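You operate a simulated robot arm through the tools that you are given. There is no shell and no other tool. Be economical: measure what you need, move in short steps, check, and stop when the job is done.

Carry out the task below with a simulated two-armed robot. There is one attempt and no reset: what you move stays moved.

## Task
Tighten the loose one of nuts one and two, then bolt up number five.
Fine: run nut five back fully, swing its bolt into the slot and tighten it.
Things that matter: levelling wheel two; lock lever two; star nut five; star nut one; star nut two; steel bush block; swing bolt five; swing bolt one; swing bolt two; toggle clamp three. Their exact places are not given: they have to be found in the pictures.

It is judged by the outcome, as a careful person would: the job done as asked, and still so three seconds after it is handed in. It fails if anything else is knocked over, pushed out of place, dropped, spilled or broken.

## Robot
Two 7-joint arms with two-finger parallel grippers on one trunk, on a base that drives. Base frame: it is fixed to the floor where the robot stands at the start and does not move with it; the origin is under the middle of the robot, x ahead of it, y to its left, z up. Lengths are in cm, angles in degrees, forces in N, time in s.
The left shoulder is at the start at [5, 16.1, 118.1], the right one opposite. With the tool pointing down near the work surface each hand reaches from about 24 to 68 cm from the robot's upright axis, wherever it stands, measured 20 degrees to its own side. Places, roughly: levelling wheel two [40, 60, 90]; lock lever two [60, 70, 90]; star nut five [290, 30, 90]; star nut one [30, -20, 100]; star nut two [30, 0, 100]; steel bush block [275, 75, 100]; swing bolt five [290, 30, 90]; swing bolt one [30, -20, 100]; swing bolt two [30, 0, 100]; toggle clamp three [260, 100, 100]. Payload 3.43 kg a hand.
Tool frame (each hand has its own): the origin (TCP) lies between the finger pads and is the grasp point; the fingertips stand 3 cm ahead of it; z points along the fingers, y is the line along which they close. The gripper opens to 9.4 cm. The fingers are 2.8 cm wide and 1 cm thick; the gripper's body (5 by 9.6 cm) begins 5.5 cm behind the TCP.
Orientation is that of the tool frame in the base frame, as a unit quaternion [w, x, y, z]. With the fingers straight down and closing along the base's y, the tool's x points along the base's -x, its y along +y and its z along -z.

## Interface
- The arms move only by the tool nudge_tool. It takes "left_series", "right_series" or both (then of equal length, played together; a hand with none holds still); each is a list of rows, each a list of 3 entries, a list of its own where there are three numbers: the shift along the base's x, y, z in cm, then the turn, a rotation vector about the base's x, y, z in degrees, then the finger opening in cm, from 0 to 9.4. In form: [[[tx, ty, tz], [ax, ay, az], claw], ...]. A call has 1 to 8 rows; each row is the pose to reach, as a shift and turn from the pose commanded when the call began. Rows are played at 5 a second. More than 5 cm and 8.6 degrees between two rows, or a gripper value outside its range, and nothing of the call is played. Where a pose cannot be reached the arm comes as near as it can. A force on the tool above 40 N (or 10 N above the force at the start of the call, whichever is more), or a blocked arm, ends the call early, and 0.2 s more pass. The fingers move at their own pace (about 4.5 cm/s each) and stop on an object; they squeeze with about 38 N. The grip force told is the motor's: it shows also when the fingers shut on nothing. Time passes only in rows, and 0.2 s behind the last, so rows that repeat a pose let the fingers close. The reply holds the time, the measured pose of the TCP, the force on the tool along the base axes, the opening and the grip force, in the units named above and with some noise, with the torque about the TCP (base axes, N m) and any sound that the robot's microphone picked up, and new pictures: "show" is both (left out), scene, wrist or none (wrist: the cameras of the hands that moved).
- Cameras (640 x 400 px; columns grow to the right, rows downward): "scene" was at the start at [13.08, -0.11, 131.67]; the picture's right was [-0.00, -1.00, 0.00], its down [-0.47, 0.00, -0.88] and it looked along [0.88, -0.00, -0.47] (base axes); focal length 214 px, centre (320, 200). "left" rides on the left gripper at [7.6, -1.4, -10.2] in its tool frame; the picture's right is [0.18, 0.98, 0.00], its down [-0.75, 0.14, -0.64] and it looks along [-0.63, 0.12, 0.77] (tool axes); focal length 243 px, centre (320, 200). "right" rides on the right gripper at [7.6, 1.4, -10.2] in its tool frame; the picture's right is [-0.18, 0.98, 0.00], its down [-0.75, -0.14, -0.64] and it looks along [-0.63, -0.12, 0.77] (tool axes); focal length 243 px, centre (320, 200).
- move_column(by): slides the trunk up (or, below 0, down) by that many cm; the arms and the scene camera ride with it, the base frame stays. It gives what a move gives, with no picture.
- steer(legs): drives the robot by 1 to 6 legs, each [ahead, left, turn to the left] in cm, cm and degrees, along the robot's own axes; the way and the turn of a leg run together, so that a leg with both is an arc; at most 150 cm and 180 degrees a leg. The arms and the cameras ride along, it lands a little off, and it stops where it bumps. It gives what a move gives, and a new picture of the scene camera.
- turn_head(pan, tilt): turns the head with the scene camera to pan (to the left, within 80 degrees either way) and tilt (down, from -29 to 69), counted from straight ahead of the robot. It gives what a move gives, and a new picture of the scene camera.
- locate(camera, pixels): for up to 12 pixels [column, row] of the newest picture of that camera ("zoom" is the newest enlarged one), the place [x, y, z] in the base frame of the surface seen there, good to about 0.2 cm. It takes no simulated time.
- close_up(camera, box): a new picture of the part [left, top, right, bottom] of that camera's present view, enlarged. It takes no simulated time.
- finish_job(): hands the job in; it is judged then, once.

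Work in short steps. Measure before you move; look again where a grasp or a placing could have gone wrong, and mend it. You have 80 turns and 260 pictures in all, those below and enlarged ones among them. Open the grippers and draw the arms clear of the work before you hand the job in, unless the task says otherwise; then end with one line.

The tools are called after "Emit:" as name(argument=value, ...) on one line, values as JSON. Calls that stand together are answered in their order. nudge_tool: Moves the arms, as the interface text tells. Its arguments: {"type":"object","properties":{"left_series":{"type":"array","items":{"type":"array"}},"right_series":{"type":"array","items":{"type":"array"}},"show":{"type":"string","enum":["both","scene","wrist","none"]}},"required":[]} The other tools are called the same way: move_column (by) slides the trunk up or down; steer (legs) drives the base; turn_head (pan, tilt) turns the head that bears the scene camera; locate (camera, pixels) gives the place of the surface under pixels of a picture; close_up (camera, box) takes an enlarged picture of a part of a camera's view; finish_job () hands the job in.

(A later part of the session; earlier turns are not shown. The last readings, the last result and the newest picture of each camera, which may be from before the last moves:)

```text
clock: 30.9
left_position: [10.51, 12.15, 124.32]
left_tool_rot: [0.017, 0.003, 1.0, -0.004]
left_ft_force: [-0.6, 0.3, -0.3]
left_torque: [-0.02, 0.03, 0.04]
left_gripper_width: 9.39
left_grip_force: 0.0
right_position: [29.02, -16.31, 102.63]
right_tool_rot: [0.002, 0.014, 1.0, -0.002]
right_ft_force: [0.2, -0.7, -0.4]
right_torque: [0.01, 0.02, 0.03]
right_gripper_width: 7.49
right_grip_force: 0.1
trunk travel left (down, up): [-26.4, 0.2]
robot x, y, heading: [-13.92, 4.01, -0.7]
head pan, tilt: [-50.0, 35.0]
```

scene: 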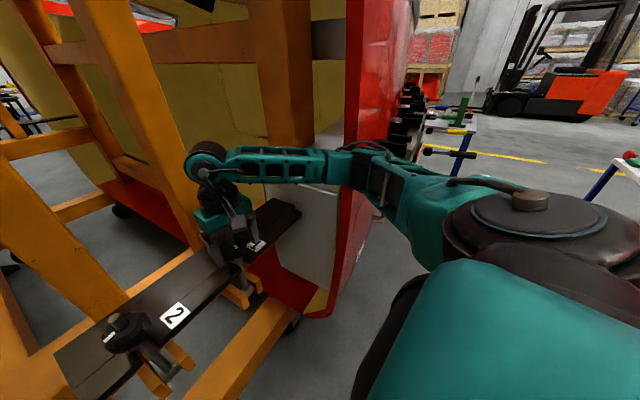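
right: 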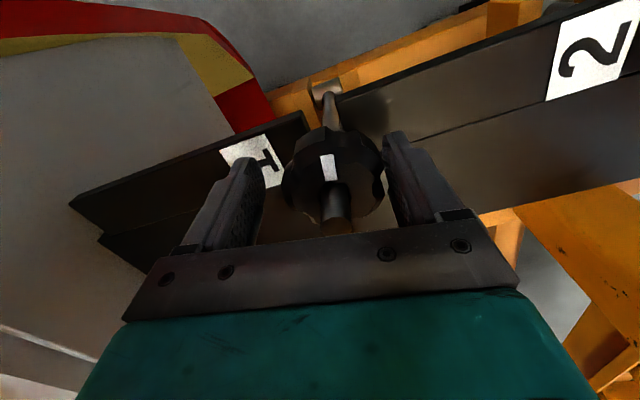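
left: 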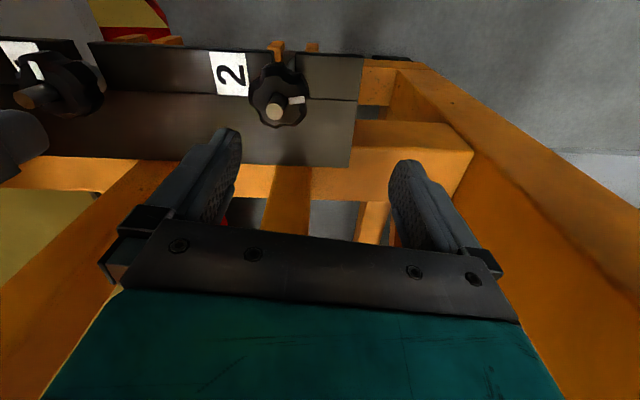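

The right forearm lies against the red panel edge, so the base gave way. I raise the hand and shift the base 10 cm left (turning back 0.7°) so the arm comes in from a clearer side.

Emit:
nudge_tool(right_series=[[[0, 0, 1], [0, 0, 0], 9.4], [[0, 0, 5], [0, 0, 0], 9.4], [[0, 0, 9], [0, 0, 0], 9.4], [[0, 0, 11], [0, 0, 0], 9.4]], show="none")

Emit:
steer(legs=[[-1, 10, 0.7]])

```text
clock: 32.1
left_position: [10.64, 12.56, 124.4]
left_tool_rot: [0.014, 0.006, 1.0, -0.008]
left_ft_force: [0.4, -0.2, -0.1]
left_torque: [0.02, 0.02, 0.0]
left_gripper_width: 9.41
left_grip_force: 0.0
right_position: [28.5, -16.21, 112.78]
right_tool_rot: [-0.012, 0.022, 1.0, -0.005]
right_ft_force: [-0.2, -0.1, 0.3]
right_torque: [-0.02, 0.01, 0.03]
right_gripper_width: 9.41
right_grip_force: 0.0
trunk travel left (down, up): [-26.4, 0.2]
robot x, y, heading: [-14.51, 4.05, -1.3]
head pan, tilt: [-50.0, 35.0]
stopped in row 4 (right hand): the arm was blocked; the commanded pose is now the measured one
```

```text
clock: 33.7
left_position: [11.83, 22.26, 123.69]
left_tool_rot: [0.004, -0.003, 1.0, -0.003]
left_ft_force: [-0.5, -0.3, 0.0]
left_torque: [0.0, 0.0, -0.02]
left_gripper_width: 9.42
left_grip_force: 0.0
right_position: [30.0, -5.8, 111.85]
right_tool_rot: [-0.02, 0.009, 1.0, 0.0]
right_ft_force: [-0.4, -0.1, -0.6]
right_torque: [-0.02, -0.01, 0.0]
right_gripper_width: 9.4
right_grip_force: 0.1
trunk travel left (down, up): [-26.4, 0.2]
robot x, y, heading: [-15.2, 14.16, -0.2]
head pan, tilt: [-50.0, 35.0]
```

scene: 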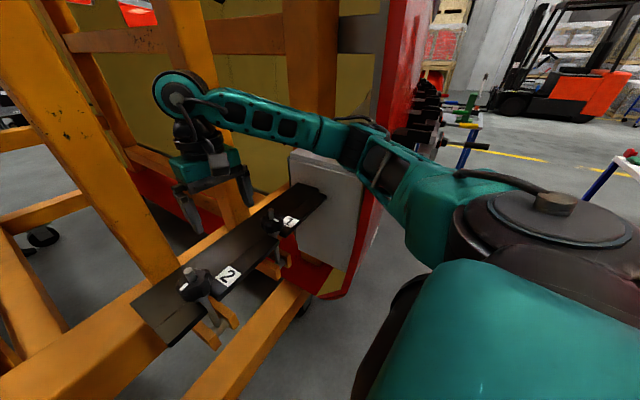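

Free again: hand at (30,-5.8,111.9), base at (-15,14). I move over nut 1 and descend to z≈103.2.

Emit:
nudge_tool(right_series=[[[-0.4, -4.5, 0], [0, -1.1, 0.5], 9.4], [[-0.9, -9.6, 0], [0, -2.3, 1], 9.4], [[-0.9, -9.6, -3], [0, -2.3, 1], 9.4], [[-0.9, -9.6, -6], [0, -2.3, 1], 9.4], [[-0.9, -9.6, -8], [0, -2.3, 1], 9.4], [[-0.9, -9.6, -8.6], [0, -2.3, 1], 9.4], [[-0.9, -9.6, -8.6], [0, -2.3, 1], 9.4]])

```text
refused: row 2 steps farther than a row can; nothing moved
```

Emit:
nudge_tool(right_series=[[[-0.4, -4, 0], [0, -1.1, 0.5], 9.4], [[-0.9, -8, 0], [0, -2.3, 1], 9.4], [[-0.9, -9.6, -1.5], [0, -2.3, 1], 9.4], [[-0.9, -9.6, -5], [0, -2.3, 1], 9.4], [[-0.9, -9.6, -8], [0, -2.3, 1], 9.4], [[-0.9, -9.6, -8.6], [0, -2.3, 1], 9.4], [[-0.9, -9.6, -8.6], [0, -2.3, 1], 9.4]])

```text
clock: 35.3
left_position: [11.75, 22.3, 123.83]
left_tool_rot: [0.004, -0.002, 1.0, -0.004]
left_ft_force: [0.8, 0.0, 0.1]
left_torque: [0.03, 0.01, 0.01]
left_gripper_width: 9.4
left_grip_force: 0.2
right_position: [29.1, -15.42, 103.24]
right_tool_rot: [0.0, 0.0, 1.0, 0.0]
right_ft_force: [-0.1, 0.0, 0.0]
right_torque: [0.0, -0.02, 0.0]
right_gripper_width: 9.43
right_grip_force: 0.2
trunk travel left (down, up): [-26.4, 0.2]
robot x, y, heading: [-14.88, 14.34, -0.0]
head pan, tilt: [-50.0, 35.0]
```

scene: 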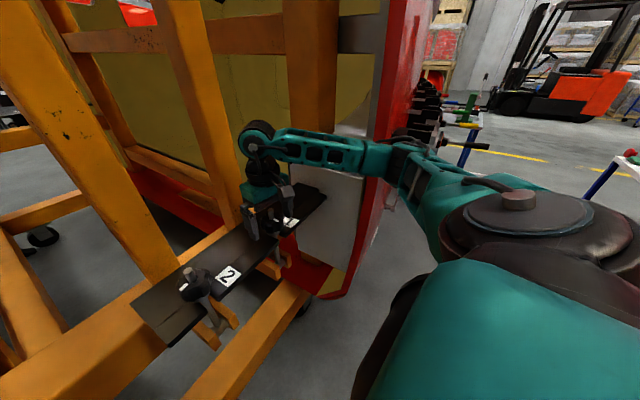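
right: 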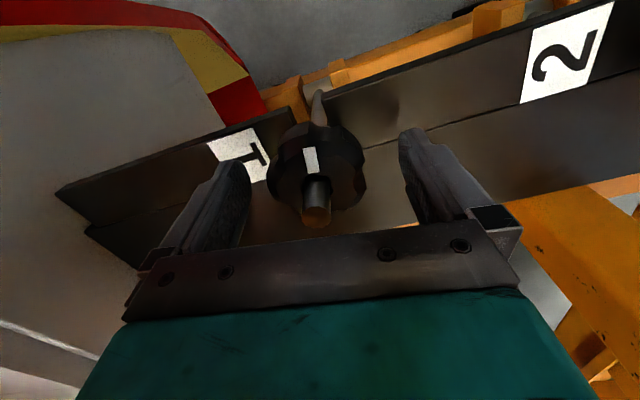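

Pose is exact, nut is centred (stud at (316,215)). I lower 0.8 and close.

Emit:
nudge_tool(right_series=[[[0, -0.1, -0.8], [0, 0, 0], 9.0], [[0, -0.1, -0.8], [0, 0, 0], 7.0], [[0, -0.1, -0.8], [0, 0, 0], 5.8], [[0, -0.1, -0.8], [0, 0, 0], 5.0], [[0, -0.1, -0.8], [0, 0, 0], 4.5], [[0, -0.1, -0.8], [0, 0, 0], 4.5]], show="wrist")

```text
clock: 36.7
left_position: [11.86, 22.22, 123.8]
left_tool_rot: [0.005, -0.002, 1.0, -0.003]
left_ft_force: [-0.2, 0.6, -0.3]
left_torque: [0.01, 0.01, -0.02]
left_gripper_width: 9.42
left_grip_force: 0.1
right_position: [29.1, -15.56, 102.3]
right_tool_rot: [0.0, 0.0, 1.0, -0.001]
right_ft_force: [0.6, -1.8, -1.1]
right_torque: [0.1, -0.05, 0.0]
right_gripper_width: 5.07
right_grip_force: 44.4
trunk travel left (down, up): [-26.4, 0.2]
robot x, y, heading: [-14.62, 14.19, -0.0]
head pan, tilt: [-50.0, 35.0]
```

right: 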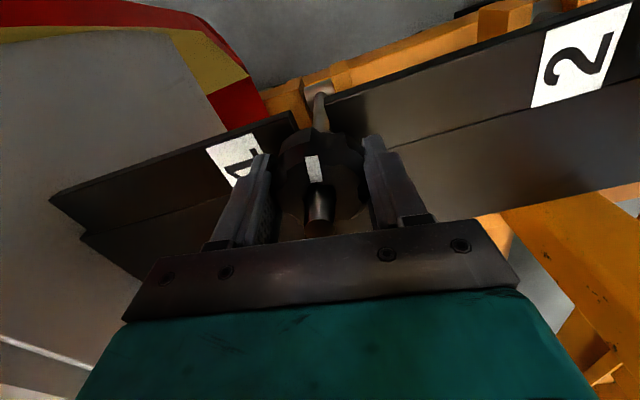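

Nut 1 is held (5.07 cm, 44 N). I turn clockwise 16° to feel the torque.

Emit:
nudge_tool(right_series=[[[0, 0, 0], [0, 0, -5], 4.5], [[0, 0, 0], [0, 0, -10], 4.5], [[0, 0, 0], [0, 0, -16], 4.5], [[0, 0, 0], [0, 0, -16], 4.5]], show="wrist")

```text
clock: 37.7
left_position: [11.74, 22.16, 123.85]
left_tool_rot: [0.005, -0.003, 1.0, -0.004]
left_ft_force: [-0.5, 0.0, 0.0]
left_torque: [0.01, 0.01, 0.0]
left_gripper_width: 9.39
left_grip_force: 0.0
right_position: [29.19, -15.64, 102.27]
right_tool_rot: [-0.001, 0.139, 0.99, 0.0]
right_ft_force: [-1.0, -3.8, -3.7]
right_torque: [1.39, 0.46, 0.02]
right_gripper_width: 5.07
right_grip_force: 44.4
trunk travel left (down, up): [-26.4, 0.2]
robot x, y, heading: [-14.76, 14.1, 0.0]
head pan, tilt: [-50.0, 35.0]
```

right: 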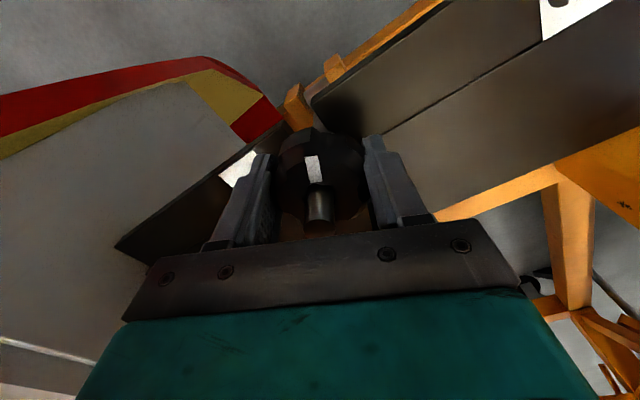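

It turned with the hand with ~0 torque about z: nut 1 is the loose one. I keep turning clockwise in steps watching the torque.

Emit:
nudge_tool(right_series=[[[0, 0, 0], [0, 0, -8], 4.5], [[0, 0, 0], [0, 0, -16], 4.5], [[0, 0, 0], [0, 0, -24], 4.5], [[0, 0, 0], [0, 0, -32], 4.5], [[0, 0, 0], [0, 0, -40], 4.5], [[0, 0, 0], [0, 0, -48], 4.5]], show="wrist")

```text
clock: 39.1
left_position: [11.9, 22.08, 123.74]
left_tool_rot: [0.004, -0.003, 1.0, -0.002]
left_ft_force: [-0.6, -0.2, 0.4]
left_torque: [-0.01, -0.03, 0.02]
left_gripper_width: 9.38
left_grip_force: 0.0
right_position: [29.18, -15.55, 102.37]
right_tool_rot: [0.0, 0.531, 0.848, 0.001]
right_ft_force: [3.2, -4.9, -2.6]
right_torque: [1.59, -0.25, 0.07]
right_gripper_width: 5.05
right_grip_force: 44.3
trunk travel left (down, up): [-26.4, 0.2]
robot x, y, heading: [-14.8, 14.21, -0.4]
head pan, tilt: [-50.0, 35.0]
```

right: 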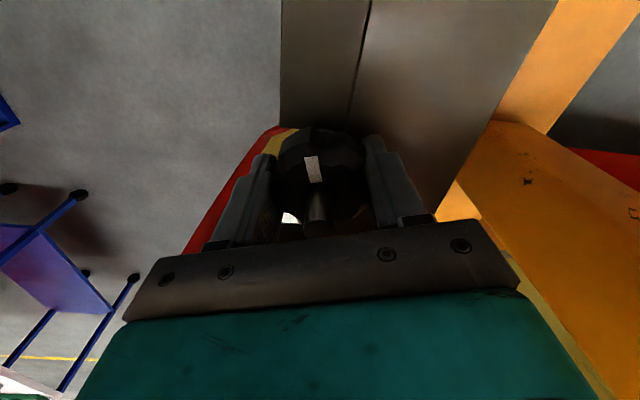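

Still free after 64°. I continue another 48° clockwise.

Emit:
nudge_tool(right_series=[[[0, 0, 0], [0, 0, -8], 4.5], [[0, 0, 0], [0, 0, -16], 4.5], [[0, 0, 0], [0, 0, -24], 4.5], [[0, 0, 0], [0, 0, -32], 4.5], [[0, 0, 0], [0, 0, -40], 4.5], [[0, 0, 0], [0, 0, -48], 4.5]])

```text
clock: 40.5
left_position: [11.91, 22.18, 123.77]
left_tool_rot: [0.003, -0.003, 1.0, -0.004]
left_ft_force: [-0.1, -0.3, 0.9]
left_torque: [-0.01, 0.04, 0.0]
left_gripper_width: 9.41
left_grip_force: 0.0
right_position: [29.14, -15.68, 102.39]
right_tool_rot: [0.0, 0.828, 0.56, 0.0]
right_ft_force: [7.1, -7.3, -1.0]
right_torque: [0.17, -1.07, 1.55]
right_gripper_width: 5.11
right_grip_force: 44.9
trunk travel left (down, up): [-26.4, 0.2]
robot x, y, heading: [-14.87, 14.31, 0.0]
head pan, tilt: [-50.0, 35.0]
```

scene: 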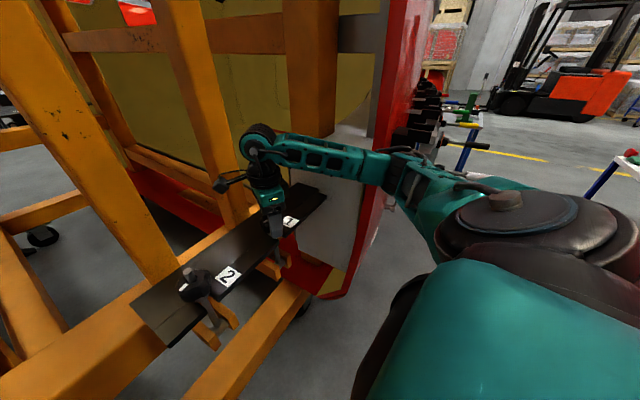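
right: 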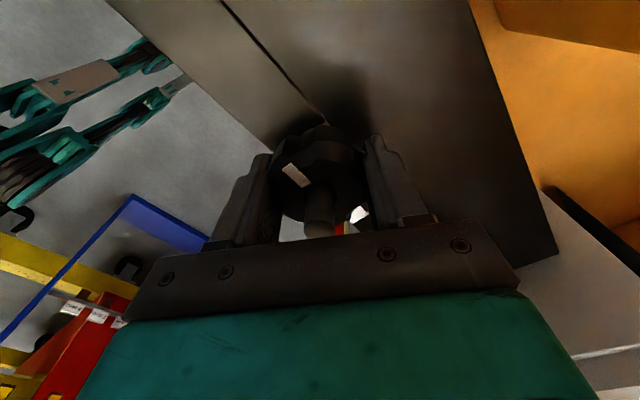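

Torque about z is now 1.55 N·m and the white mark has slipped against the hand: it is seated. I give a final firm 10° tug and read the torque and picture.

Emit:
nudge_tool(right_series=[[[0, 0, 0], [0, 0, -4], 4.0], [[0, 0, 0], [0, 0, -8], 4.0], [[0, 0, 0], [0, 0, -12], 4.0], [[0, 0, 0], [0, 0, -12], 4.0]], show="wrist")

```text
clock: 41.5
left_position: [11.97, 22.1, 123.73]
left_tool_rot: [0.004, -0.003, 1.0, -0.003]
left_ft_force: [-0.7, -0.7, 0.3]
left_torque: [-0.03, 0.0, -0.04]
left_gripper_width: 9.4
left_grip_force: 0.2
right_position: [29.15, -15.59, 102.41]
right_tool_rot: [0.0, 0.883, 0.469, 0.0]
right_ft_force: [7.9, -5.7, -2.6]
right_torque: [0.03, -1.08, 0.9]
right_gripper_width: 5.17
right_grip_force: 44.9
trunk travel left (down, up): [-26.4, 0.2]
robot x, y, heading: [-14.45, 14.29, 0.0]
head pan, tilt: [-50.0, 35.0]
```

right: 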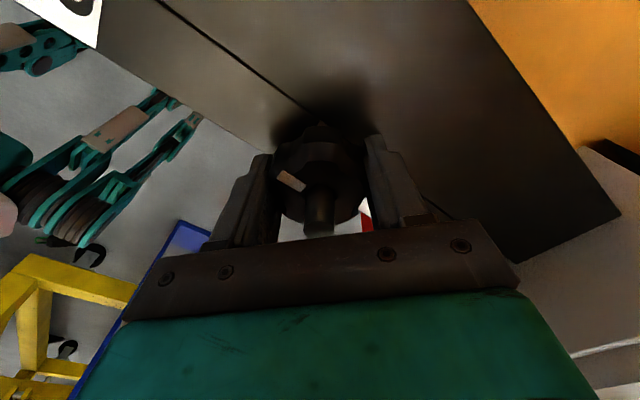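

It is slipping now. I open, rotate back 45°, and regrip to give one more tug from a fresh lobe position.

Emit:
nudge_tool(right_series=[[[0, 0, 0], [0, 0, 0], 8.5], [[0, 0, 0], [0, 0, 0], 8.5], [[0, 0, 0], [0, 0, 8], 8.5], [[0, 0, 0], [0, 0, 16], 8.5], [[0, 0, 0], [0, 0, 24], 8.5], [[0, 0, 0], [0, 0, 32], 8.5], [[0, 0, 0], [0, 0, 40], 8.5], [[0, 0, 0], [0, 0, 48], 8.5]], show="none")

Emit:
nudge_tool(right_series=[[[0, 0, 0], [0, 0, 0], 6], [[0, 0, 0], [0, 0, 0], 4], [[0, 0, 0], [0, 0, 0], 4], [[0, 0, 0], [0, 0, 0], 4], [[0, 0, 0], [0, 0, -4], 4], [[0, 0, 0], [0, 0, -8], 4]], show="wrist")

Emit:
nudge_tool(right_series=[[[0, 0, 0], [0, 0, -4], 4], [[0, 0, 0], [0, 0, -8], 4]], show="wrist")

```text
clock: 43.3
left_position: [11.83, 22.29, 123.82]
left_tool_rot: [0.004, -0.002, 1.0, -0.004]
left_ft_force: [0.1, -0.5, 0.3]
left_torque: [-0.02, -0.04, 0.0]
left_gripper_width: 9.39
left_grip_force: 0.1
right_position: [29.03, -15.46, 102.53]
right_tool_rot: [0.0, 0.614, 0.789, 0.0]
right_ft_force: [-1.5, 0.8, 0.9]
right_torque: [0.01, -0.04, 0.01]
right_gripper_width: 8.49
right_grip_force: 0.1
trunk travel left (down, up): [-26.4, 0.2]
robot x, y, heading: [-15.06, 14.42, 0.1]
head pan, tilt: [-50.0, 35.0]
```

```text
clock: 44.7
left_position: [11.88, 22.06, 123.8]
left_tool_rot: [0.004, -0.002, 1.0, -0.003]
left_ft_force: [0.5, 0.1, 0.9]
left_torque: [0.0, 0.0, -0.01]
left_gripper_width: 9.42
left_grip_force: 0.0
right_position: [29.04, -15.65, 102.53]
right_tool_rot: [0.001, 0.668, 0.744, 0.0]
right_ft_force: [6.2, -7.8, 2.8]
right_torque: [0.56, -0.81, 1.33]
right_gripper_width: 5.07
right_grip_force: 45.0
trunk travel left (down, up): [-26.4, 0.2]
robot x, y, heading: [-15.07, 14.12, -0.1]
head pan, tilt: [-50.0, 35.0]
```

right: 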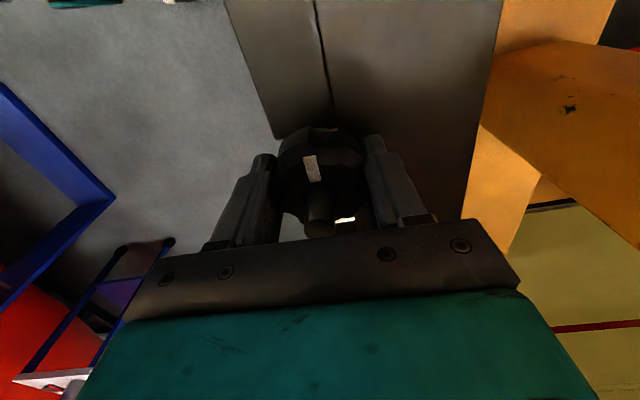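

```text
clock: 45.3
left_position: [11.95, 22.21, 123.76]
left_tool_rot: [0.004, -0.003, 1.0, -0.003]
left_ft_force: [-0.8, 0.0, 0.7]
left_torque: [0.01, 0.01, -0.02]
left_gripper_width: 9.4
left_grip_force: 0.1
right_position: [29.26, -15.52, 102.4]
right_tool_rot: [0.0, 0.72, 0.694, 0.001]
right_ft_force: [8.3, -9.0, 3.6]
right_torque: [0.66, -1.02, 0.69]
right_gripper_width: 5.19
right_grip_force: 44.8
trunk travel left (down, up): [-26.4, 0.2]
robot x, y, heading: [-15.43, 14.4, -0.2]
head pan, tilt: [-50.0, 35.0]
```

right: 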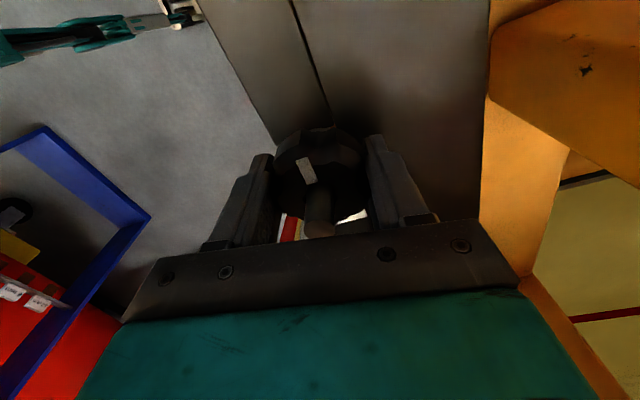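

Nut 1 is tight (1.3 N·m at once, then the pads slip). I release, lift clear and turn the wrist back.

Emit:
nudge_tool(right_series=[[[0, 0, 0], [0, 0, 0], 9.4], [[0, 0, 0], [0, 0, 0], 9.4], [[0, 0, 4], [0, 0, 8], 9.4], [[0, 0, 8], [0, 0, 16], 9.4], [[0, 0, 11], [0, 0, 24], 9.4], [[0, 0, 11], [0, 0, 32], 9.4], [[0, 0, 11], [0, 0, 40], 9.4], [[0, 0, 11], [0, 0, 48], 9.4]], show="none")

Emit:
nudge_tool(right_series=[[[-1, 1, 1], [0, 0, 8], 9.4], [[-2, 2, 2], [0, 0, 16], 9.4], [[-3, 3, 3], [0, 0, 24], 9.4], [[-4, 4, 3], [0, 0, 32], 9.4], [[-5, 5, 3], [0, 0, 40], 9.4], [[-5, 6, 3], [0, 0, 44], 9.4]], show="none")

Emit:
turn_head(pan=40, tilt=15)

Emit:
turn_head(pan=-20, tilt=35)

```text
clock: 47.1
left_position: [11.85, 22.21, 123.72]
left_tool_rot: [0.005, -0.002, 1.0, -0.004]
left_ft_force: [-0.2, -0.6, 0.0]
left_torque: [-0.02, -0.02, -0.02]
left_gripper_width: 9.37
left_grip_force: 0.0
right_position: [29.07, -15.59, 113.53]
right_tool_rot: [0.0, 0.373, 0.928, 0.001]
right_ft_force: [0.3, 0.1, -0.4]
right_torque: [0.0, 0.02, -0.02]
right_gripper_width: 9.4
right_grip_force: 0.1
trunk travel left (down, up): [-26.4, 0.2]
robot x, y, heading: [-14.88, 14.19, -0.1]
head pan, tilt: [-50.0, 35.0]
```

```text
clock: 48.5
left_position: [11.88, 22.2, 123.74]
left_tool_rot: [0.004, -0.003, 1.0, -0.003]
left_ft_force: [0.0, 0.7, -0.2]
left_torque: [-0.01, 0.0, 0.03]
left_gripper_width: 9.4
left_grip_force: 0.0
right_position: [24.11, -9.56, 116.44]
right_tool_rot: [0.0, -0.002, 1.0, 0.0]
right_ft_force: [-0.1, 0.2, 0.3]
right_torque: [-0.02, 0.0, -0.02]
right_gripper_width: 9.39
right_grip_force: 0.0
trunk travel left (down, up): [-26.4, 0.2]
robot x, y, heading: [-14.93, 14.08, 0.3]
head pan, tilt: [-50.0, 35.0]
```

```text
clock: 50.1
left_position: [11.81, 22.26, 123.7]
left_tool_rot: [0.004, -0.004, 1.0, -0.004]
left_ft_force: [0.0, -0.1, -0.8]
left_torque: [0.0, 0.0, 0.03]
left_gripper_width: 9.39
left_grip_force: 0.1
right_position: [24.21, -9.44, 116.55]
right_tool_rot: [0.0, -0.001, 1.0, 0.0]
right_ft_force: [0.8, 1.2, -0.2]
right_torque: [0.0, -0.03, 0.01]
right_gripper_width: 9.36
right_grip_force: 0.1
trunk travel left (down, up): [-26.4, 0.2]
robot x, y, heading: [-14.66, 14.29, -0.0]
head pan, tilt: [40.0, 15.0]
```

scene: 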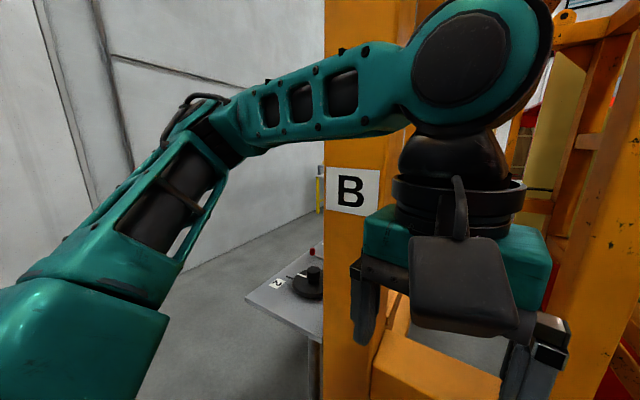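

```text
clock: 51.4
left_position: [11.94, 22.27, 123.76]
left_tool_rot: [0.004, -0.002, 1.0, -0.003]
left_ft_force: [-0.1, 0.3, -0.4]
left_torque: [0.0, -0.03, -0.03]
left_gripper_width: 9.39
left_grip_force: 0.0
right_position: [24.15, -9.57, 116.53]
right_tool_rot: [0.0, 0.0, 1.0, 0.0]
right_ft_force: [0.0, -0.2, -0.7]
right_torque: [0.01, -0.05, -0.01]
right_gripper_width: 9.39
right_grip_force: 0.0
trunk travel left (down, up): [-26.4, 0.2]
robot x, y, heading: [-14.81, 14.05, -0.2]
head pan, tilt: [-20.0, 35.0]
```

scene: 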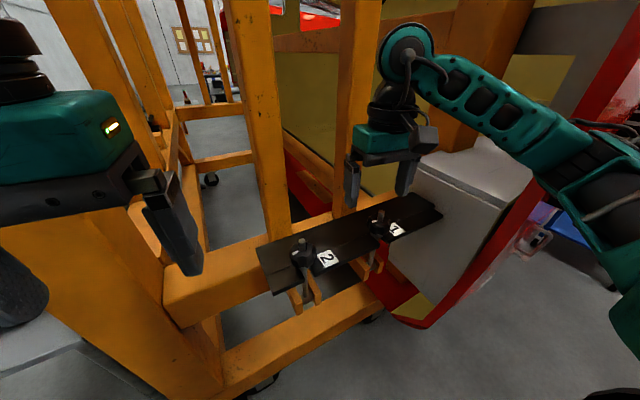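

Both nuts look fine. I back away 30 cm and look left and right to plan a route to station five at (290,30).

Emit:
steer(legs=[[-30, 0, 0]])

Emit:
turn_head(pan=60, tilt=20)

Emit:
turn_head(pan=-60, tilt=20)

```text
clock: 53.5
left_position: [-17.71, 22.26, 123.79]
left_tool_rot: [0.004, -0.003, 1.0, -0.003]
left_ft_force: [-0.2, 0.6, -0.1]
left_torque: [0.0, -0.02, 0.02]
left_gripper_width: 9.4
left_grip_force: 0.1
right_position: [-5.32, -9.46, 116.58]
right_tool_rot: [0.0, -0.002, 1.0, 0.0]
right_ft_force: [-0.3, -0.4, 0.8]
right_torque: [0.03, -0.02, 0.0]
right_gripper_width: 9.41
right_grip_force: 0.1
trunk travel left (down, up): [-26.4, 0.2]
robot x, y, heading: [-44.87, 13.97, 0.1]
head pan, tilt: [-20.0, 35.0]
```

scene: 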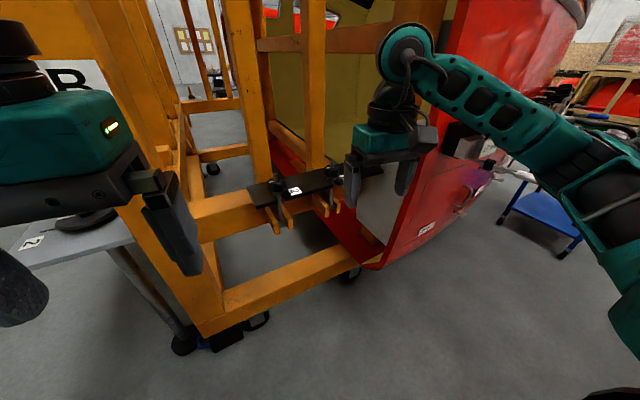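

```text
clock: 55.0
left_position: [-17.6, 22.24, 123.71]
left_tool_rot: [0.005, -0.003, 1.0, -0.003]
left_ft_force: [-0.9, -0.8, -1.0]
left_torque: [0.0, -0.03, 0.01]
left_gripper_width: 9.41
left_grip_force: 0.1
right_position: [-5.32, -9.43, 116.5]
right_tool_rot: [0.0, -0.002, 1.0, 0.0]
right_ft_force: [0.1, -0.8, -0.4]
right_torque: [0.0, -0.02, 0.02]
right_gripper_width: 9.42
right_grip_force: 0.1
trunk travel left (down, up): [-26.4, 0.2]
robot x, y, heading: [-44.57, 14.01, 0.0]
head pan, tilt: [60.0, 20.0]
```

scene: 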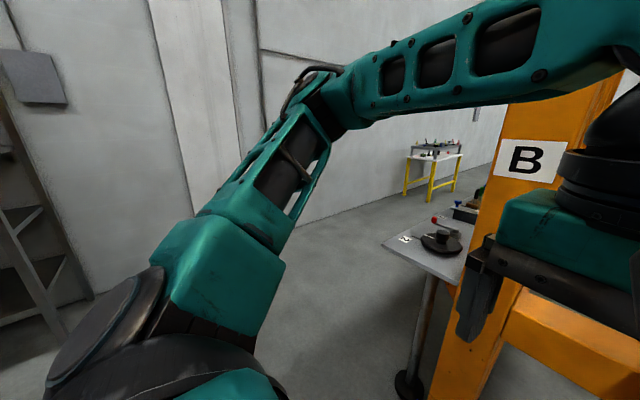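

```text
clock: 57.0
left_position: [-17.68, 22.28, 123.77]
left_tool_rot: [0.004, -0.004, 1.0, -0.004]
left_ft_force: [-1.0, -0.5, -1.4]
left_torque: [0.02, 0.0, 0.0]
left_gripper_width: 9.41
left_grip_force: 0.1
right_position: [-5.35, -9.42, 116.43]
right_tool_rot: [-0.001, -0.002, 1.0, 0.0]
right_ft_force: [0.7, 0.1, -0.1]
right_torque: [-0.04, 0.01, -0.01]
right_gripper_width: 9.39
right_grip_force: 0.0
trunk travel left (down, up): [-26.4, 0.2]
robot x, y, heading: [-44.37, 14.17, 0.1]
head pan, tilt: [-60.0, 20.0]
```

scene: 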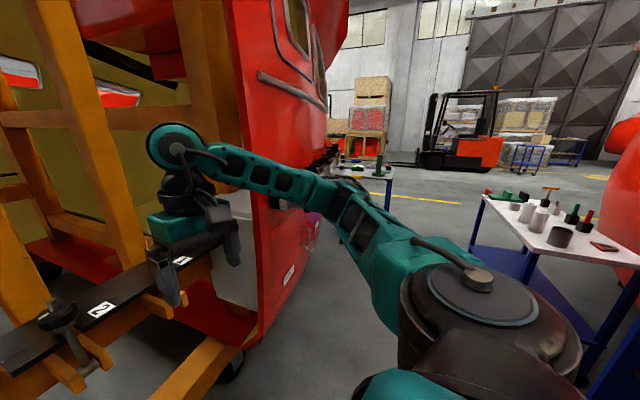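

The left corridor past the grey table seems open. I look there again and measure table, wall and the yellow bench.

Emit:
turn_head(pan=50, tilt=15)

Emit:
close_up(camera="scene", box=[320, 100, 560, 250])

```text
clock: 58.9
left_position: [-17.63, 22.28, 123.7]
left_tool_rot: [0.004, -0.004, 1.0, -0.003]
left_ft_force: [-0.5, -0.8, -0.5]
left_torque: [0.02, 0.0, 0.04]
left_gripper_width: 9.4
left_grip_force: 0.1
right_position: [-5.42, -9.31, 116.5]
right_tool_rot: [0.0, -0.002, 1.0, 0.0]
right_ft_force: [0.4, -1.1, -0.3]
right_torque: [-0.04, -0.01, 0.0]
right_gripper_width: 9.4
right_grip_force: 0.1
trunk travel left (down, up): [-26.4, 0.2]
robot x, y, heading: [-44.29, 14.36, 0.2]
head pan, tilt: [50.0, 15.0]
```

scene: 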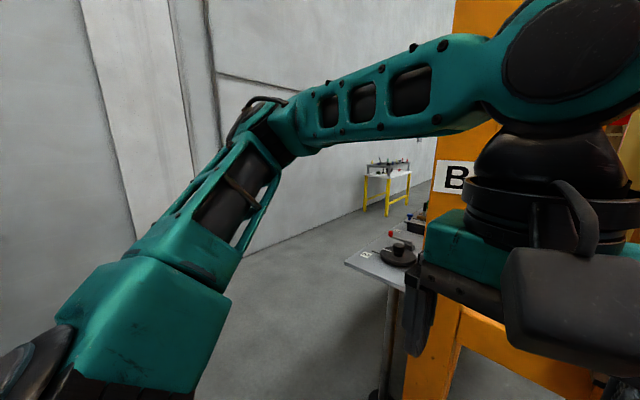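

```text
2.67 times, centred on (440, 175) of scene
```

zoom: 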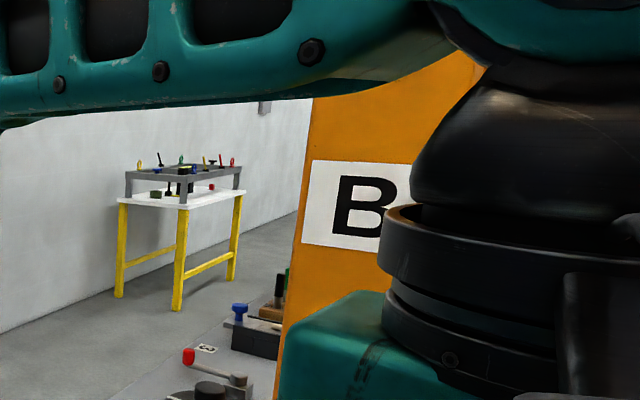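

Emit:
locate(camera="scene", pixels=[[366, 205], [387, 214], [390, 180], [346, 262], [388, 250], [350, 210], [300, 225], [300, 180], [392, 285], [330, 300], [420, 230], [405, 300]])

Emit:
locate(camera="zoom", pixels=[[120, 290], [178, 305], [232, 275], [184, 200], [240, 320], [190, 360], [260, 345], [205, 345], [280, 250]])

```text
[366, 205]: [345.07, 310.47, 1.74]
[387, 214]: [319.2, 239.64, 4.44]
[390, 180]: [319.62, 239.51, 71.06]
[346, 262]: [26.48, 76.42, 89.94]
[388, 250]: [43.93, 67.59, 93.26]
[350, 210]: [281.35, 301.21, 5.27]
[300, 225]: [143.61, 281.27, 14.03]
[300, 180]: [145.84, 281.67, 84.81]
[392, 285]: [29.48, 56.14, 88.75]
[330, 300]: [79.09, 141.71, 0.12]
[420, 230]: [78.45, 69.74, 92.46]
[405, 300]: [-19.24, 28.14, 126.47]
```

```text
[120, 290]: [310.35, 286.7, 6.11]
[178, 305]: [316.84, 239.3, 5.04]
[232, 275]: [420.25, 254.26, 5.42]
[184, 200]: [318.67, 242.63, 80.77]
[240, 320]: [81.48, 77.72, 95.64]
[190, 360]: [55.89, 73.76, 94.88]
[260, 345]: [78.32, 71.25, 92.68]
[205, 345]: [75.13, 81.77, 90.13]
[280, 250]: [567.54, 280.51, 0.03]
```

Table 2's corner is at (26,76), the wall at y≈290: a wide corridor. I check the shelf at the left before driving sideways.

Emit:
turn_head(pan=80, tilt=25)

Emit:
locate(camera="scene", pixels=[[10, 150], [30, 200], [60, 250], [90, 290], [110, 250], [40, 120], [150, 200], [20, 330]])

```text
clock: 59.8
left_position: [-17.66, 22.37, 123.76]
left_tool_rot: [0.004, -0.003, 1.0, -0.003]
left_ft_force: [0.0, 0.3, 0.6]
left_torque: [-0.01, 0.01, -0.03]
left_gripper_width: 9.4
left_grip_force: 0.1
right_position: [-5.26, -9.41, 116.55]
right_tool_rot: [0.001, -0.002, 1.0, 0.0]
right_ft_force: [0.1, -0.1, -0.4]
right_torque: [-0.01, 0.0, 0.02]
right_gripper_width: 9.4
right_grip_force: 0.1
trunk travel left (down, up): [-26.4, 0.2]
robot x, y, heading: [-44.51, 13.96, 0.3]
head pan, tilt: [80.0, 25.0]
```

scene: 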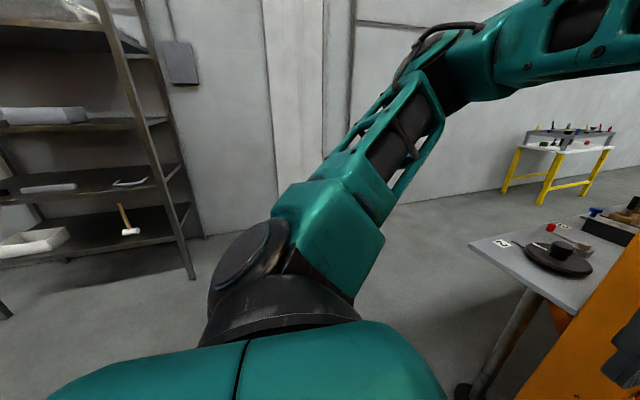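

```text
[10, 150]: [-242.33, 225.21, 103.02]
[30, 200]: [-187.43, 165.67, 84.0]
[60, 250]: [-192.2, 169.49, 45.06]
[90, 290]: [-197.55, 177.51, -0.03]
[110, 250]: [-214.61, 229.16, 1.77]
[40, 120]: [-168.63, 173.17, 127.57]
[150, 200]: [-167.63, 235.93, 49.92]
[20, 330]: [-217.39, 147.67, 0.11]
```

Shelf is far behind (x≈-190). I drive left 130, then ahead 150 along the corridor.

Emit:
steer(legs=[[0, 135, 0], [145, 0, 0]])

Emit:
turn_head(pan=-35, tilt=15)

```text
clock: 78.6
left_position: [127.7, 159.36, 123.68]
left_tool_rot: [0.005, -0.013, 1.0, -0.004]
left_ft_force: [0.4, -0.8, 0.0]
left_torque: [-0.01, -0.03, 0.03]
left_gripper_width: 9.39
left_grip_force: 0.0
right_position: [140.61, 127.82, 116.38]
right_tool_rot: [0.0, -0.011, 1.0, 0.0]
right_ft_force: [0.6, 1.0, -0.4]
right_torque: [0.03, 0.01, -0.02]
right_gripper_width: 9.39
right_grip_force: 0.0
trunk travel left (down, up): [-26.4, 0.2]
robot x, y, heading: [100.85, 150.6, 1.2]
head pan, tilt: [80.0, 25.0]
```

scene: 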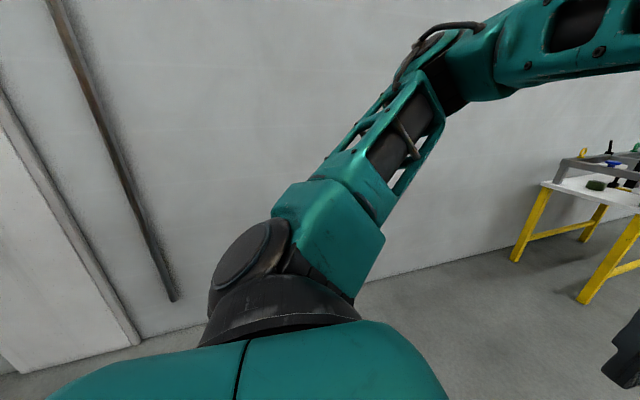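

```text
clock: 80.6
left_position: [127.7, 159.28, 123.76]
left_tool_rot: [0.004, -0.013, 1.0, -0.003]
left_ft_force: [0.0, -0.1, -0.2]
left_torque: [-0.01, 0.03, 0.01]
left_gripper_width: 9.4
left_grip_force: 0.0
right_position: [140.6, 127.77, 116.42]
right_tool_rot: [0.0, -0.01, 1.0, 0.0]
right_ft_force: [-0.4, -1.0, 0.2]
right_torque: [0.04, 0.05, -0.01]
right_gripper_width: 9.39
right_grip_force: 0.0
trunk travel left (down, up): [-26.4, 0.2]
robot x, y, heading: [101.44, 150.6, 1.0]
head pan, tilt: [-35.0, 15.0]
```

scene: 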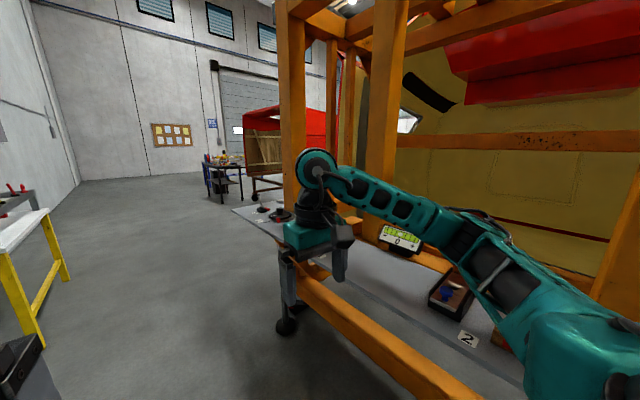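

I see a grey table with items near (265,212), probably the toggle clamp area. I zoom and measure.

Emit:
close_up(camera="scene", box=[190, 130, 350, 250])

Emit:
locate(camera="zoom", pixels=[[180, 335], [290, 315], [360, 340], [380, 380], [420, 150], [440, 250], [70, 200], [200, 220], [290, 290], [380, 315], [500, 200], [250, 250]])

Emit:
locate(camera="scene", pixels=[[200, 300], [150, 250], [287, 325], [390, 170], [340, 310], [45, 340], [20, 290], [245, 215]])

```text
3.33 times, centred on (270, 190) of scene
```

zoom: 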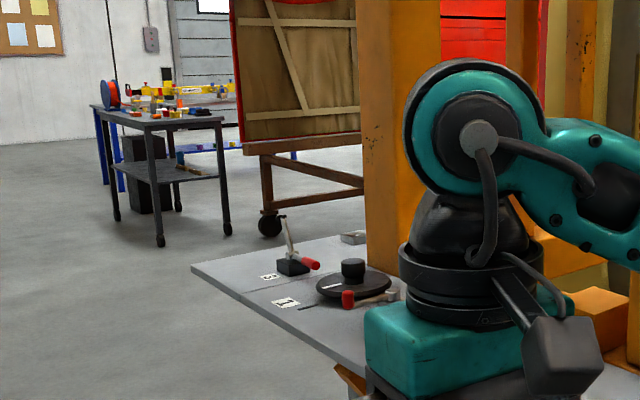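

```text
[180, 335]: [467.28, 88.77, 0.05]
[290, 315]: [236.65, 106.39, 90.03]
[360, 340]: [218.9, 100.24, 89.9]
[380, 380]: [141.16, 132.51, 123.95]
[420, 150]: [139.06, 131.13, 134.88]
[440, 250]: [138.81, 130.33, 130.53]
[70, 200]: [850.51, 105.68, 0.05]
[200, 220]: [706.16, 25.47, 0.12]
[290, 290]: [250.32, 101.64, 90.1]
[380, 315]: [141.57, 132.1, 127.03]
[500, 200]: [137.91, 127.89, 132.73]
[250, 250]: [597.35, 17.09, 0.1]
```

```text
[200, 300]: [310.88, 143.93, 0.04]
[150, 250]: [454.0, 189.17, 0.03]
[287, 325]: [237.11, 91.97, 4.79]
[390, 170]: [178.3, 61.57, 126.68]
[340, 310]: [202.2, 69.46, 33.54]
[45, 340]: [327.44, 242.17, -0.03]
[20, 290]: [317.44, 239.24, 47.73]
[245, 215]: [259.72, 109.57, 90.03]
```

Station five must lie at the frame's far end. I drive ahead along y≈150 to about x=370 and look to the right-back.

Emit:
turn_head(pan=-80, tilt=20)

Emit:
steer(legs=[[150, 0, 0], [120, 0, -60]])

```text
clock: 81.7
left_position: [127.63, 159.32, 123.76]
left_tool_rot: [0.004, -0.013, 1.0, -0.003]
left_ft_force: [-0.4, -1.1, -0.2]
left_torque: [0.0, 0.01, -0.01]
left_gripper_width: 9.39
left_grip_force: 0.0
right_position: [140.63, 127.78, 116.44]
right_tool_rot: [0.0, -0.01, 1.0, 0.0]
right_ft_force: [-0.4, 0.1, 0.6]
right_torque: [0.01, 0.03, -0.02]
right_gripper_width: 9.4
right_grip_force: 0.1
trunk travel left (down, up): [-26.4, 0.2]
robot x, y, heading: [101.1, 150.43, 1.1]
head pan, tilt: [-80.0, 20.0]
```

scene: 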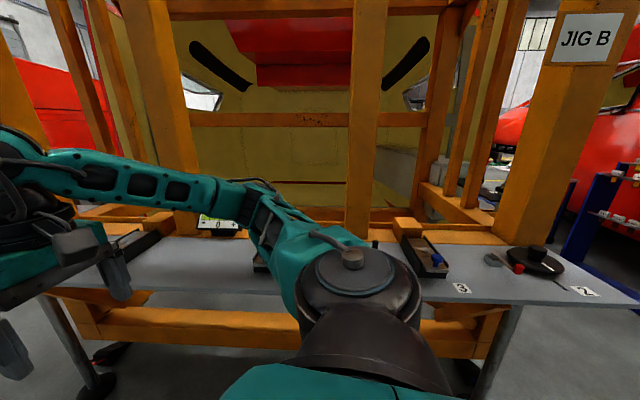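

```text
clock: 94.8
left_position: [371.19, 76.53, 123.66]
left_tool_rot: [0.002, 0.498, 0.867, -0.005]
left_ft_force: [-0.2, -0.3, 0.2]
left_torque: [0.0, 0.0, -0.03]
left_gripper_width: 9.42
left_grip_force: 0.0
right_position: [349.78, 49.99, 116.48]
right_tool_rot: [-0.001, 0.5, 0.866, 0.0]
right_ft_force: [-0.5, 0.3, 1.3]
right_torque: [-0.01, -0.01, -0.03]
right_gripper_width: 9.37
right_grip_force: 0.1
trunk travel left (down, up): [-26.4, 0.2]
robot x, y, heading: [350.86, 95.31, -60.3]
head pan, tilt: [-80.0, 20.0]
cut short: leg 2
```

scene: 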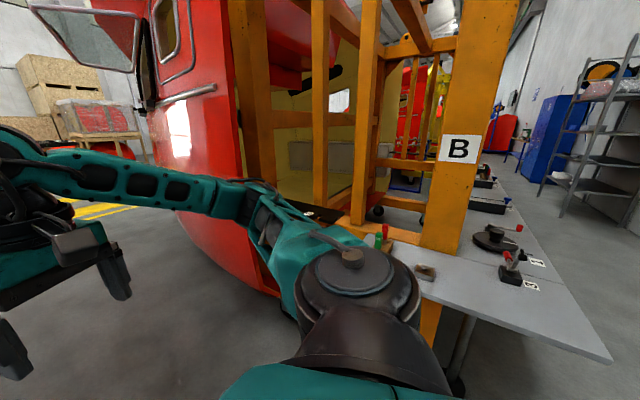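

The robot is at (351,95) heading -60°. I zoom on the frame's end to find station five.

Emit:
close_up(camera="scene", box=[260, 170, 460, 300])

Emit:
locate(camera="scene", pixels=[[310, 212], [380, 240], [426, 272], [605, 360], [512, 270], [485, 340], [250, 200], [200, 240], [360, 215], [455, 385], [465, 120]])

```text
3.08 times, centred on (360, 235) of scene
```

zoom: 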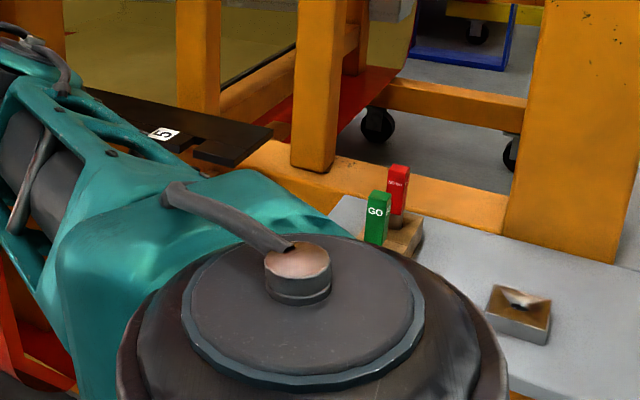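

```text
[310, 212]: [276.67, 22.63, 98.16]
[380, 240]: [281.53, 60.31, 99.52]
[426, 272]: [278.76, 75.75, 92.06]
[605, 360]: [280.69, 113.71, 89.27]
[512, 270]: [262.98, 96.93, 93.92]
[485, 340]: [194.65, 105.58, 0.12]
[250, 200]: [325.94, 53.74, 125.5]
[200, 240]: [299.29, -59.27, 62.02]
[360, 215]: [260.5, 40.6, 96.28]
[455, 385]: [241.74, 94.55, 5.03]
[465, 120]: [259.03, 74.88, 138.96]
```

Plate five lies around (277,22,98), with GO/NO-GO gauges and bush block beside. I turn in place to face -x and slide to y≈22, keeping x≈345 first.

Emit:
steer(legs=[[0, 0, -60], [0, 0, -60], [4, 72, 0]])

Emit:
turn_head(pan=0, tilt=35)

```text
clock: 107.0
left_position: [316.78, 16.81, 123.8]
left_tool_rot: [-0.003, 1.0, -0.022, -0.004]
left_ft_force: [0.2, -0.6, 0.3]
left_torque: [0.01, 0.01, 0.02]
left_gripper_width: 9.42
left_grip_force: 0.1
right_position: [305.92, 49.19, 116.43]
right_tool_rot: [0.0, 1.0, -0.024, 0.001]
right_ft_force: [-0.2, -0.1, 0.0]
right_torque: [0.0, 0.05, -0.03]
right_gripper_width: 9.4
right_grip_force: 0.0
trunk travel left (down, up): [-26.4, 0.2]
robot x, y, heading: [343.43, 23.79, 176.9]
head pan, tilt: [-80.0, 20.0]
```

scene: 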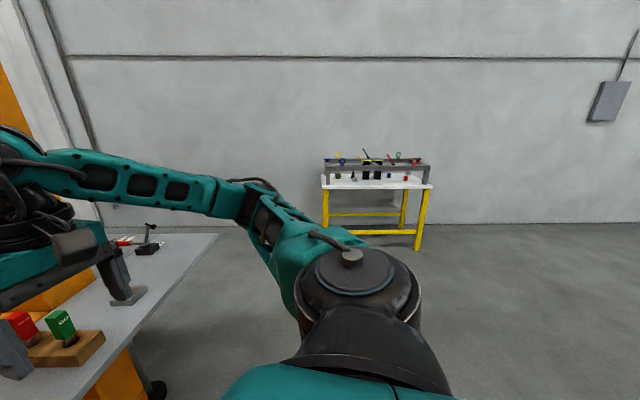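

```text
clock: 108.5
left_position: [316.62, 16.86, 123.76]
left_tool_rot: [-0.003, 1.0, -0.021, -0.004]
left_ft_force: [1.4, -0.9, 0.6]
left_torque: [0.04, -0.01, -0.01]
left_gripper_width: 9.42
left_grip_force: 0.0
right_position: [305.94, 49.15, 116.45]
right_tool_rot: [0.0, 1.0, -0.024, 0.0]
right_ft_force: [0.6, -0.1, -0.4]
right_torque: [0.0, -0.04, 0.0]
right_gripper_width: 9.39
right_grip_force: 0.2
trunk travel left (down, up): [-26.4, 0.2]
robot x, y, heading: [343.63, 23.55, 176.8]
head pan, tilt: [0.0, 35.0]
```

scene: 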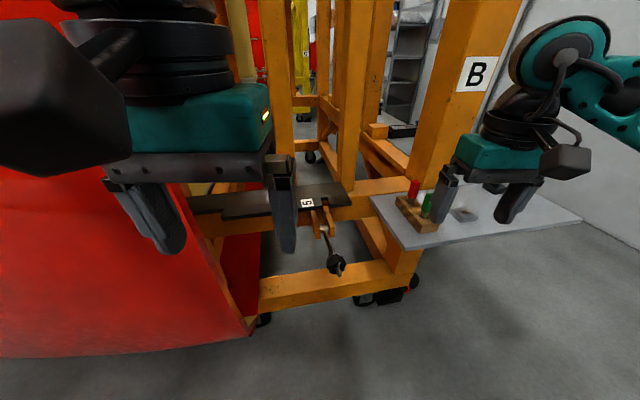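

Bolt five hangs from its pivot below the plate slot, its nut at (336,263). I zoom in and measure.

Emit:
close_up(camera="scene", box=[280, 180, 380, 280])

Emit:
locate(camera="zoom", pixels=[[225, 165], [250, 205], [265, 155], [280, 215], [250, 260], [300, 260], [345, 340], [370, 325], [380, 370], [345, 365], [150, 165], [250, 120]])

```text
4.00 times, centred on (330, 230) of scene
```

zoom: 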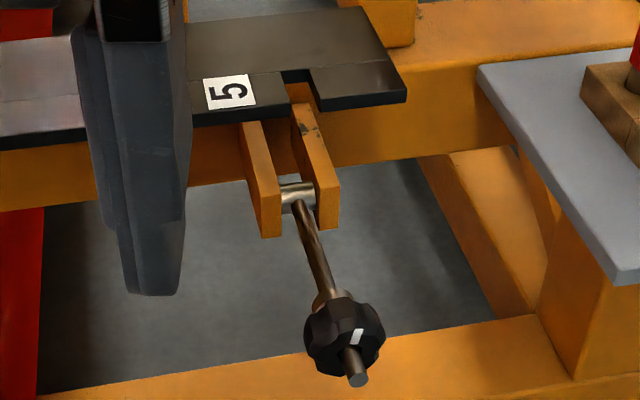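

```text
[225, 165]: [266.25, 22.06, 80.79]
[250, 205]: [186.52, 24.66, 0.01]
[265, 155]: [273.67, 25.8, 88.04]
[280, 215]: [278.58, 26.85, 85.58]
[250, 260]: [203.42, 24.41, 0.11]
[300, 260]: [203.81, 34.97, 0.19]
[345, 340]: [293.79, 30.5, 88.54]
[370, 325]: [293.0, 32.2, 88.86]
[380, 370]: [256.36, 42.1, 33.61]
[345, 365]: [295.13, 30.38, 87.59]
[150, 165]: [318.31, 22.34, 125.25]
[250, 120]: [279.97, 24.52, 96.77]
```

Bolt five lies about level from pivot (~278,27.5,86.5) out to its nut at (293,31,88.5). I take a tighter zoom to measure its axis.

Emit:
close_up(camera="scene", box=[310, 220, 360, 280])

Emit:
locate(camera="zoom", pixels=[[270, 60], [290, 120], [300, 160], [300, 190], [345, 205], [285, 240], [320, 260], [360, 235], [370, 270], [330, 300], [345, 340], [350, 355]])

```text
6.67 times, centred on (335, 250) of scene
```

zoom: 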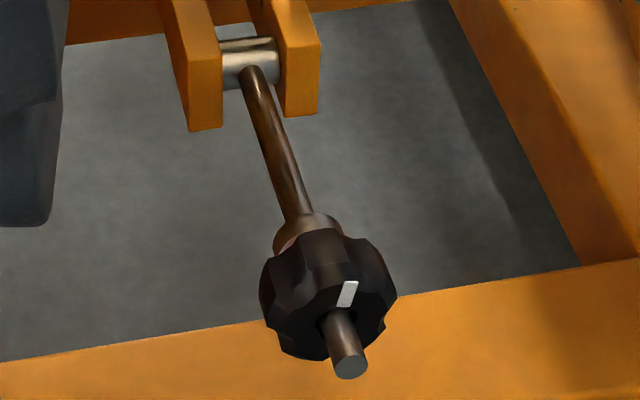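

```text
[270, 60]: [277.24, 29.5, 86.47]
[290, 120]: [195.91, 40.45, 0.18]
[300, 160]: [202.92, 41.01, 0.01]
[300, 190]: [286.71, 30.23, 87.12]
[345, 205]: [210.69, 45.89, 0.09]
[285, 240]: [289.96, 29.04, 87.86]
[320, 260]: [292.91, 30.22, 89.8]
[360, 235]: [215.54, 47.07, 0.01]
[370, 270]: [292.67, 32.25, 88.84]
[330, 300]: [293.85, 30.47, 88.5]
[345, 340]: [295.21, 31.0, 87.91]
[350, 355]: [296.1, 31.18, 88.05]
```

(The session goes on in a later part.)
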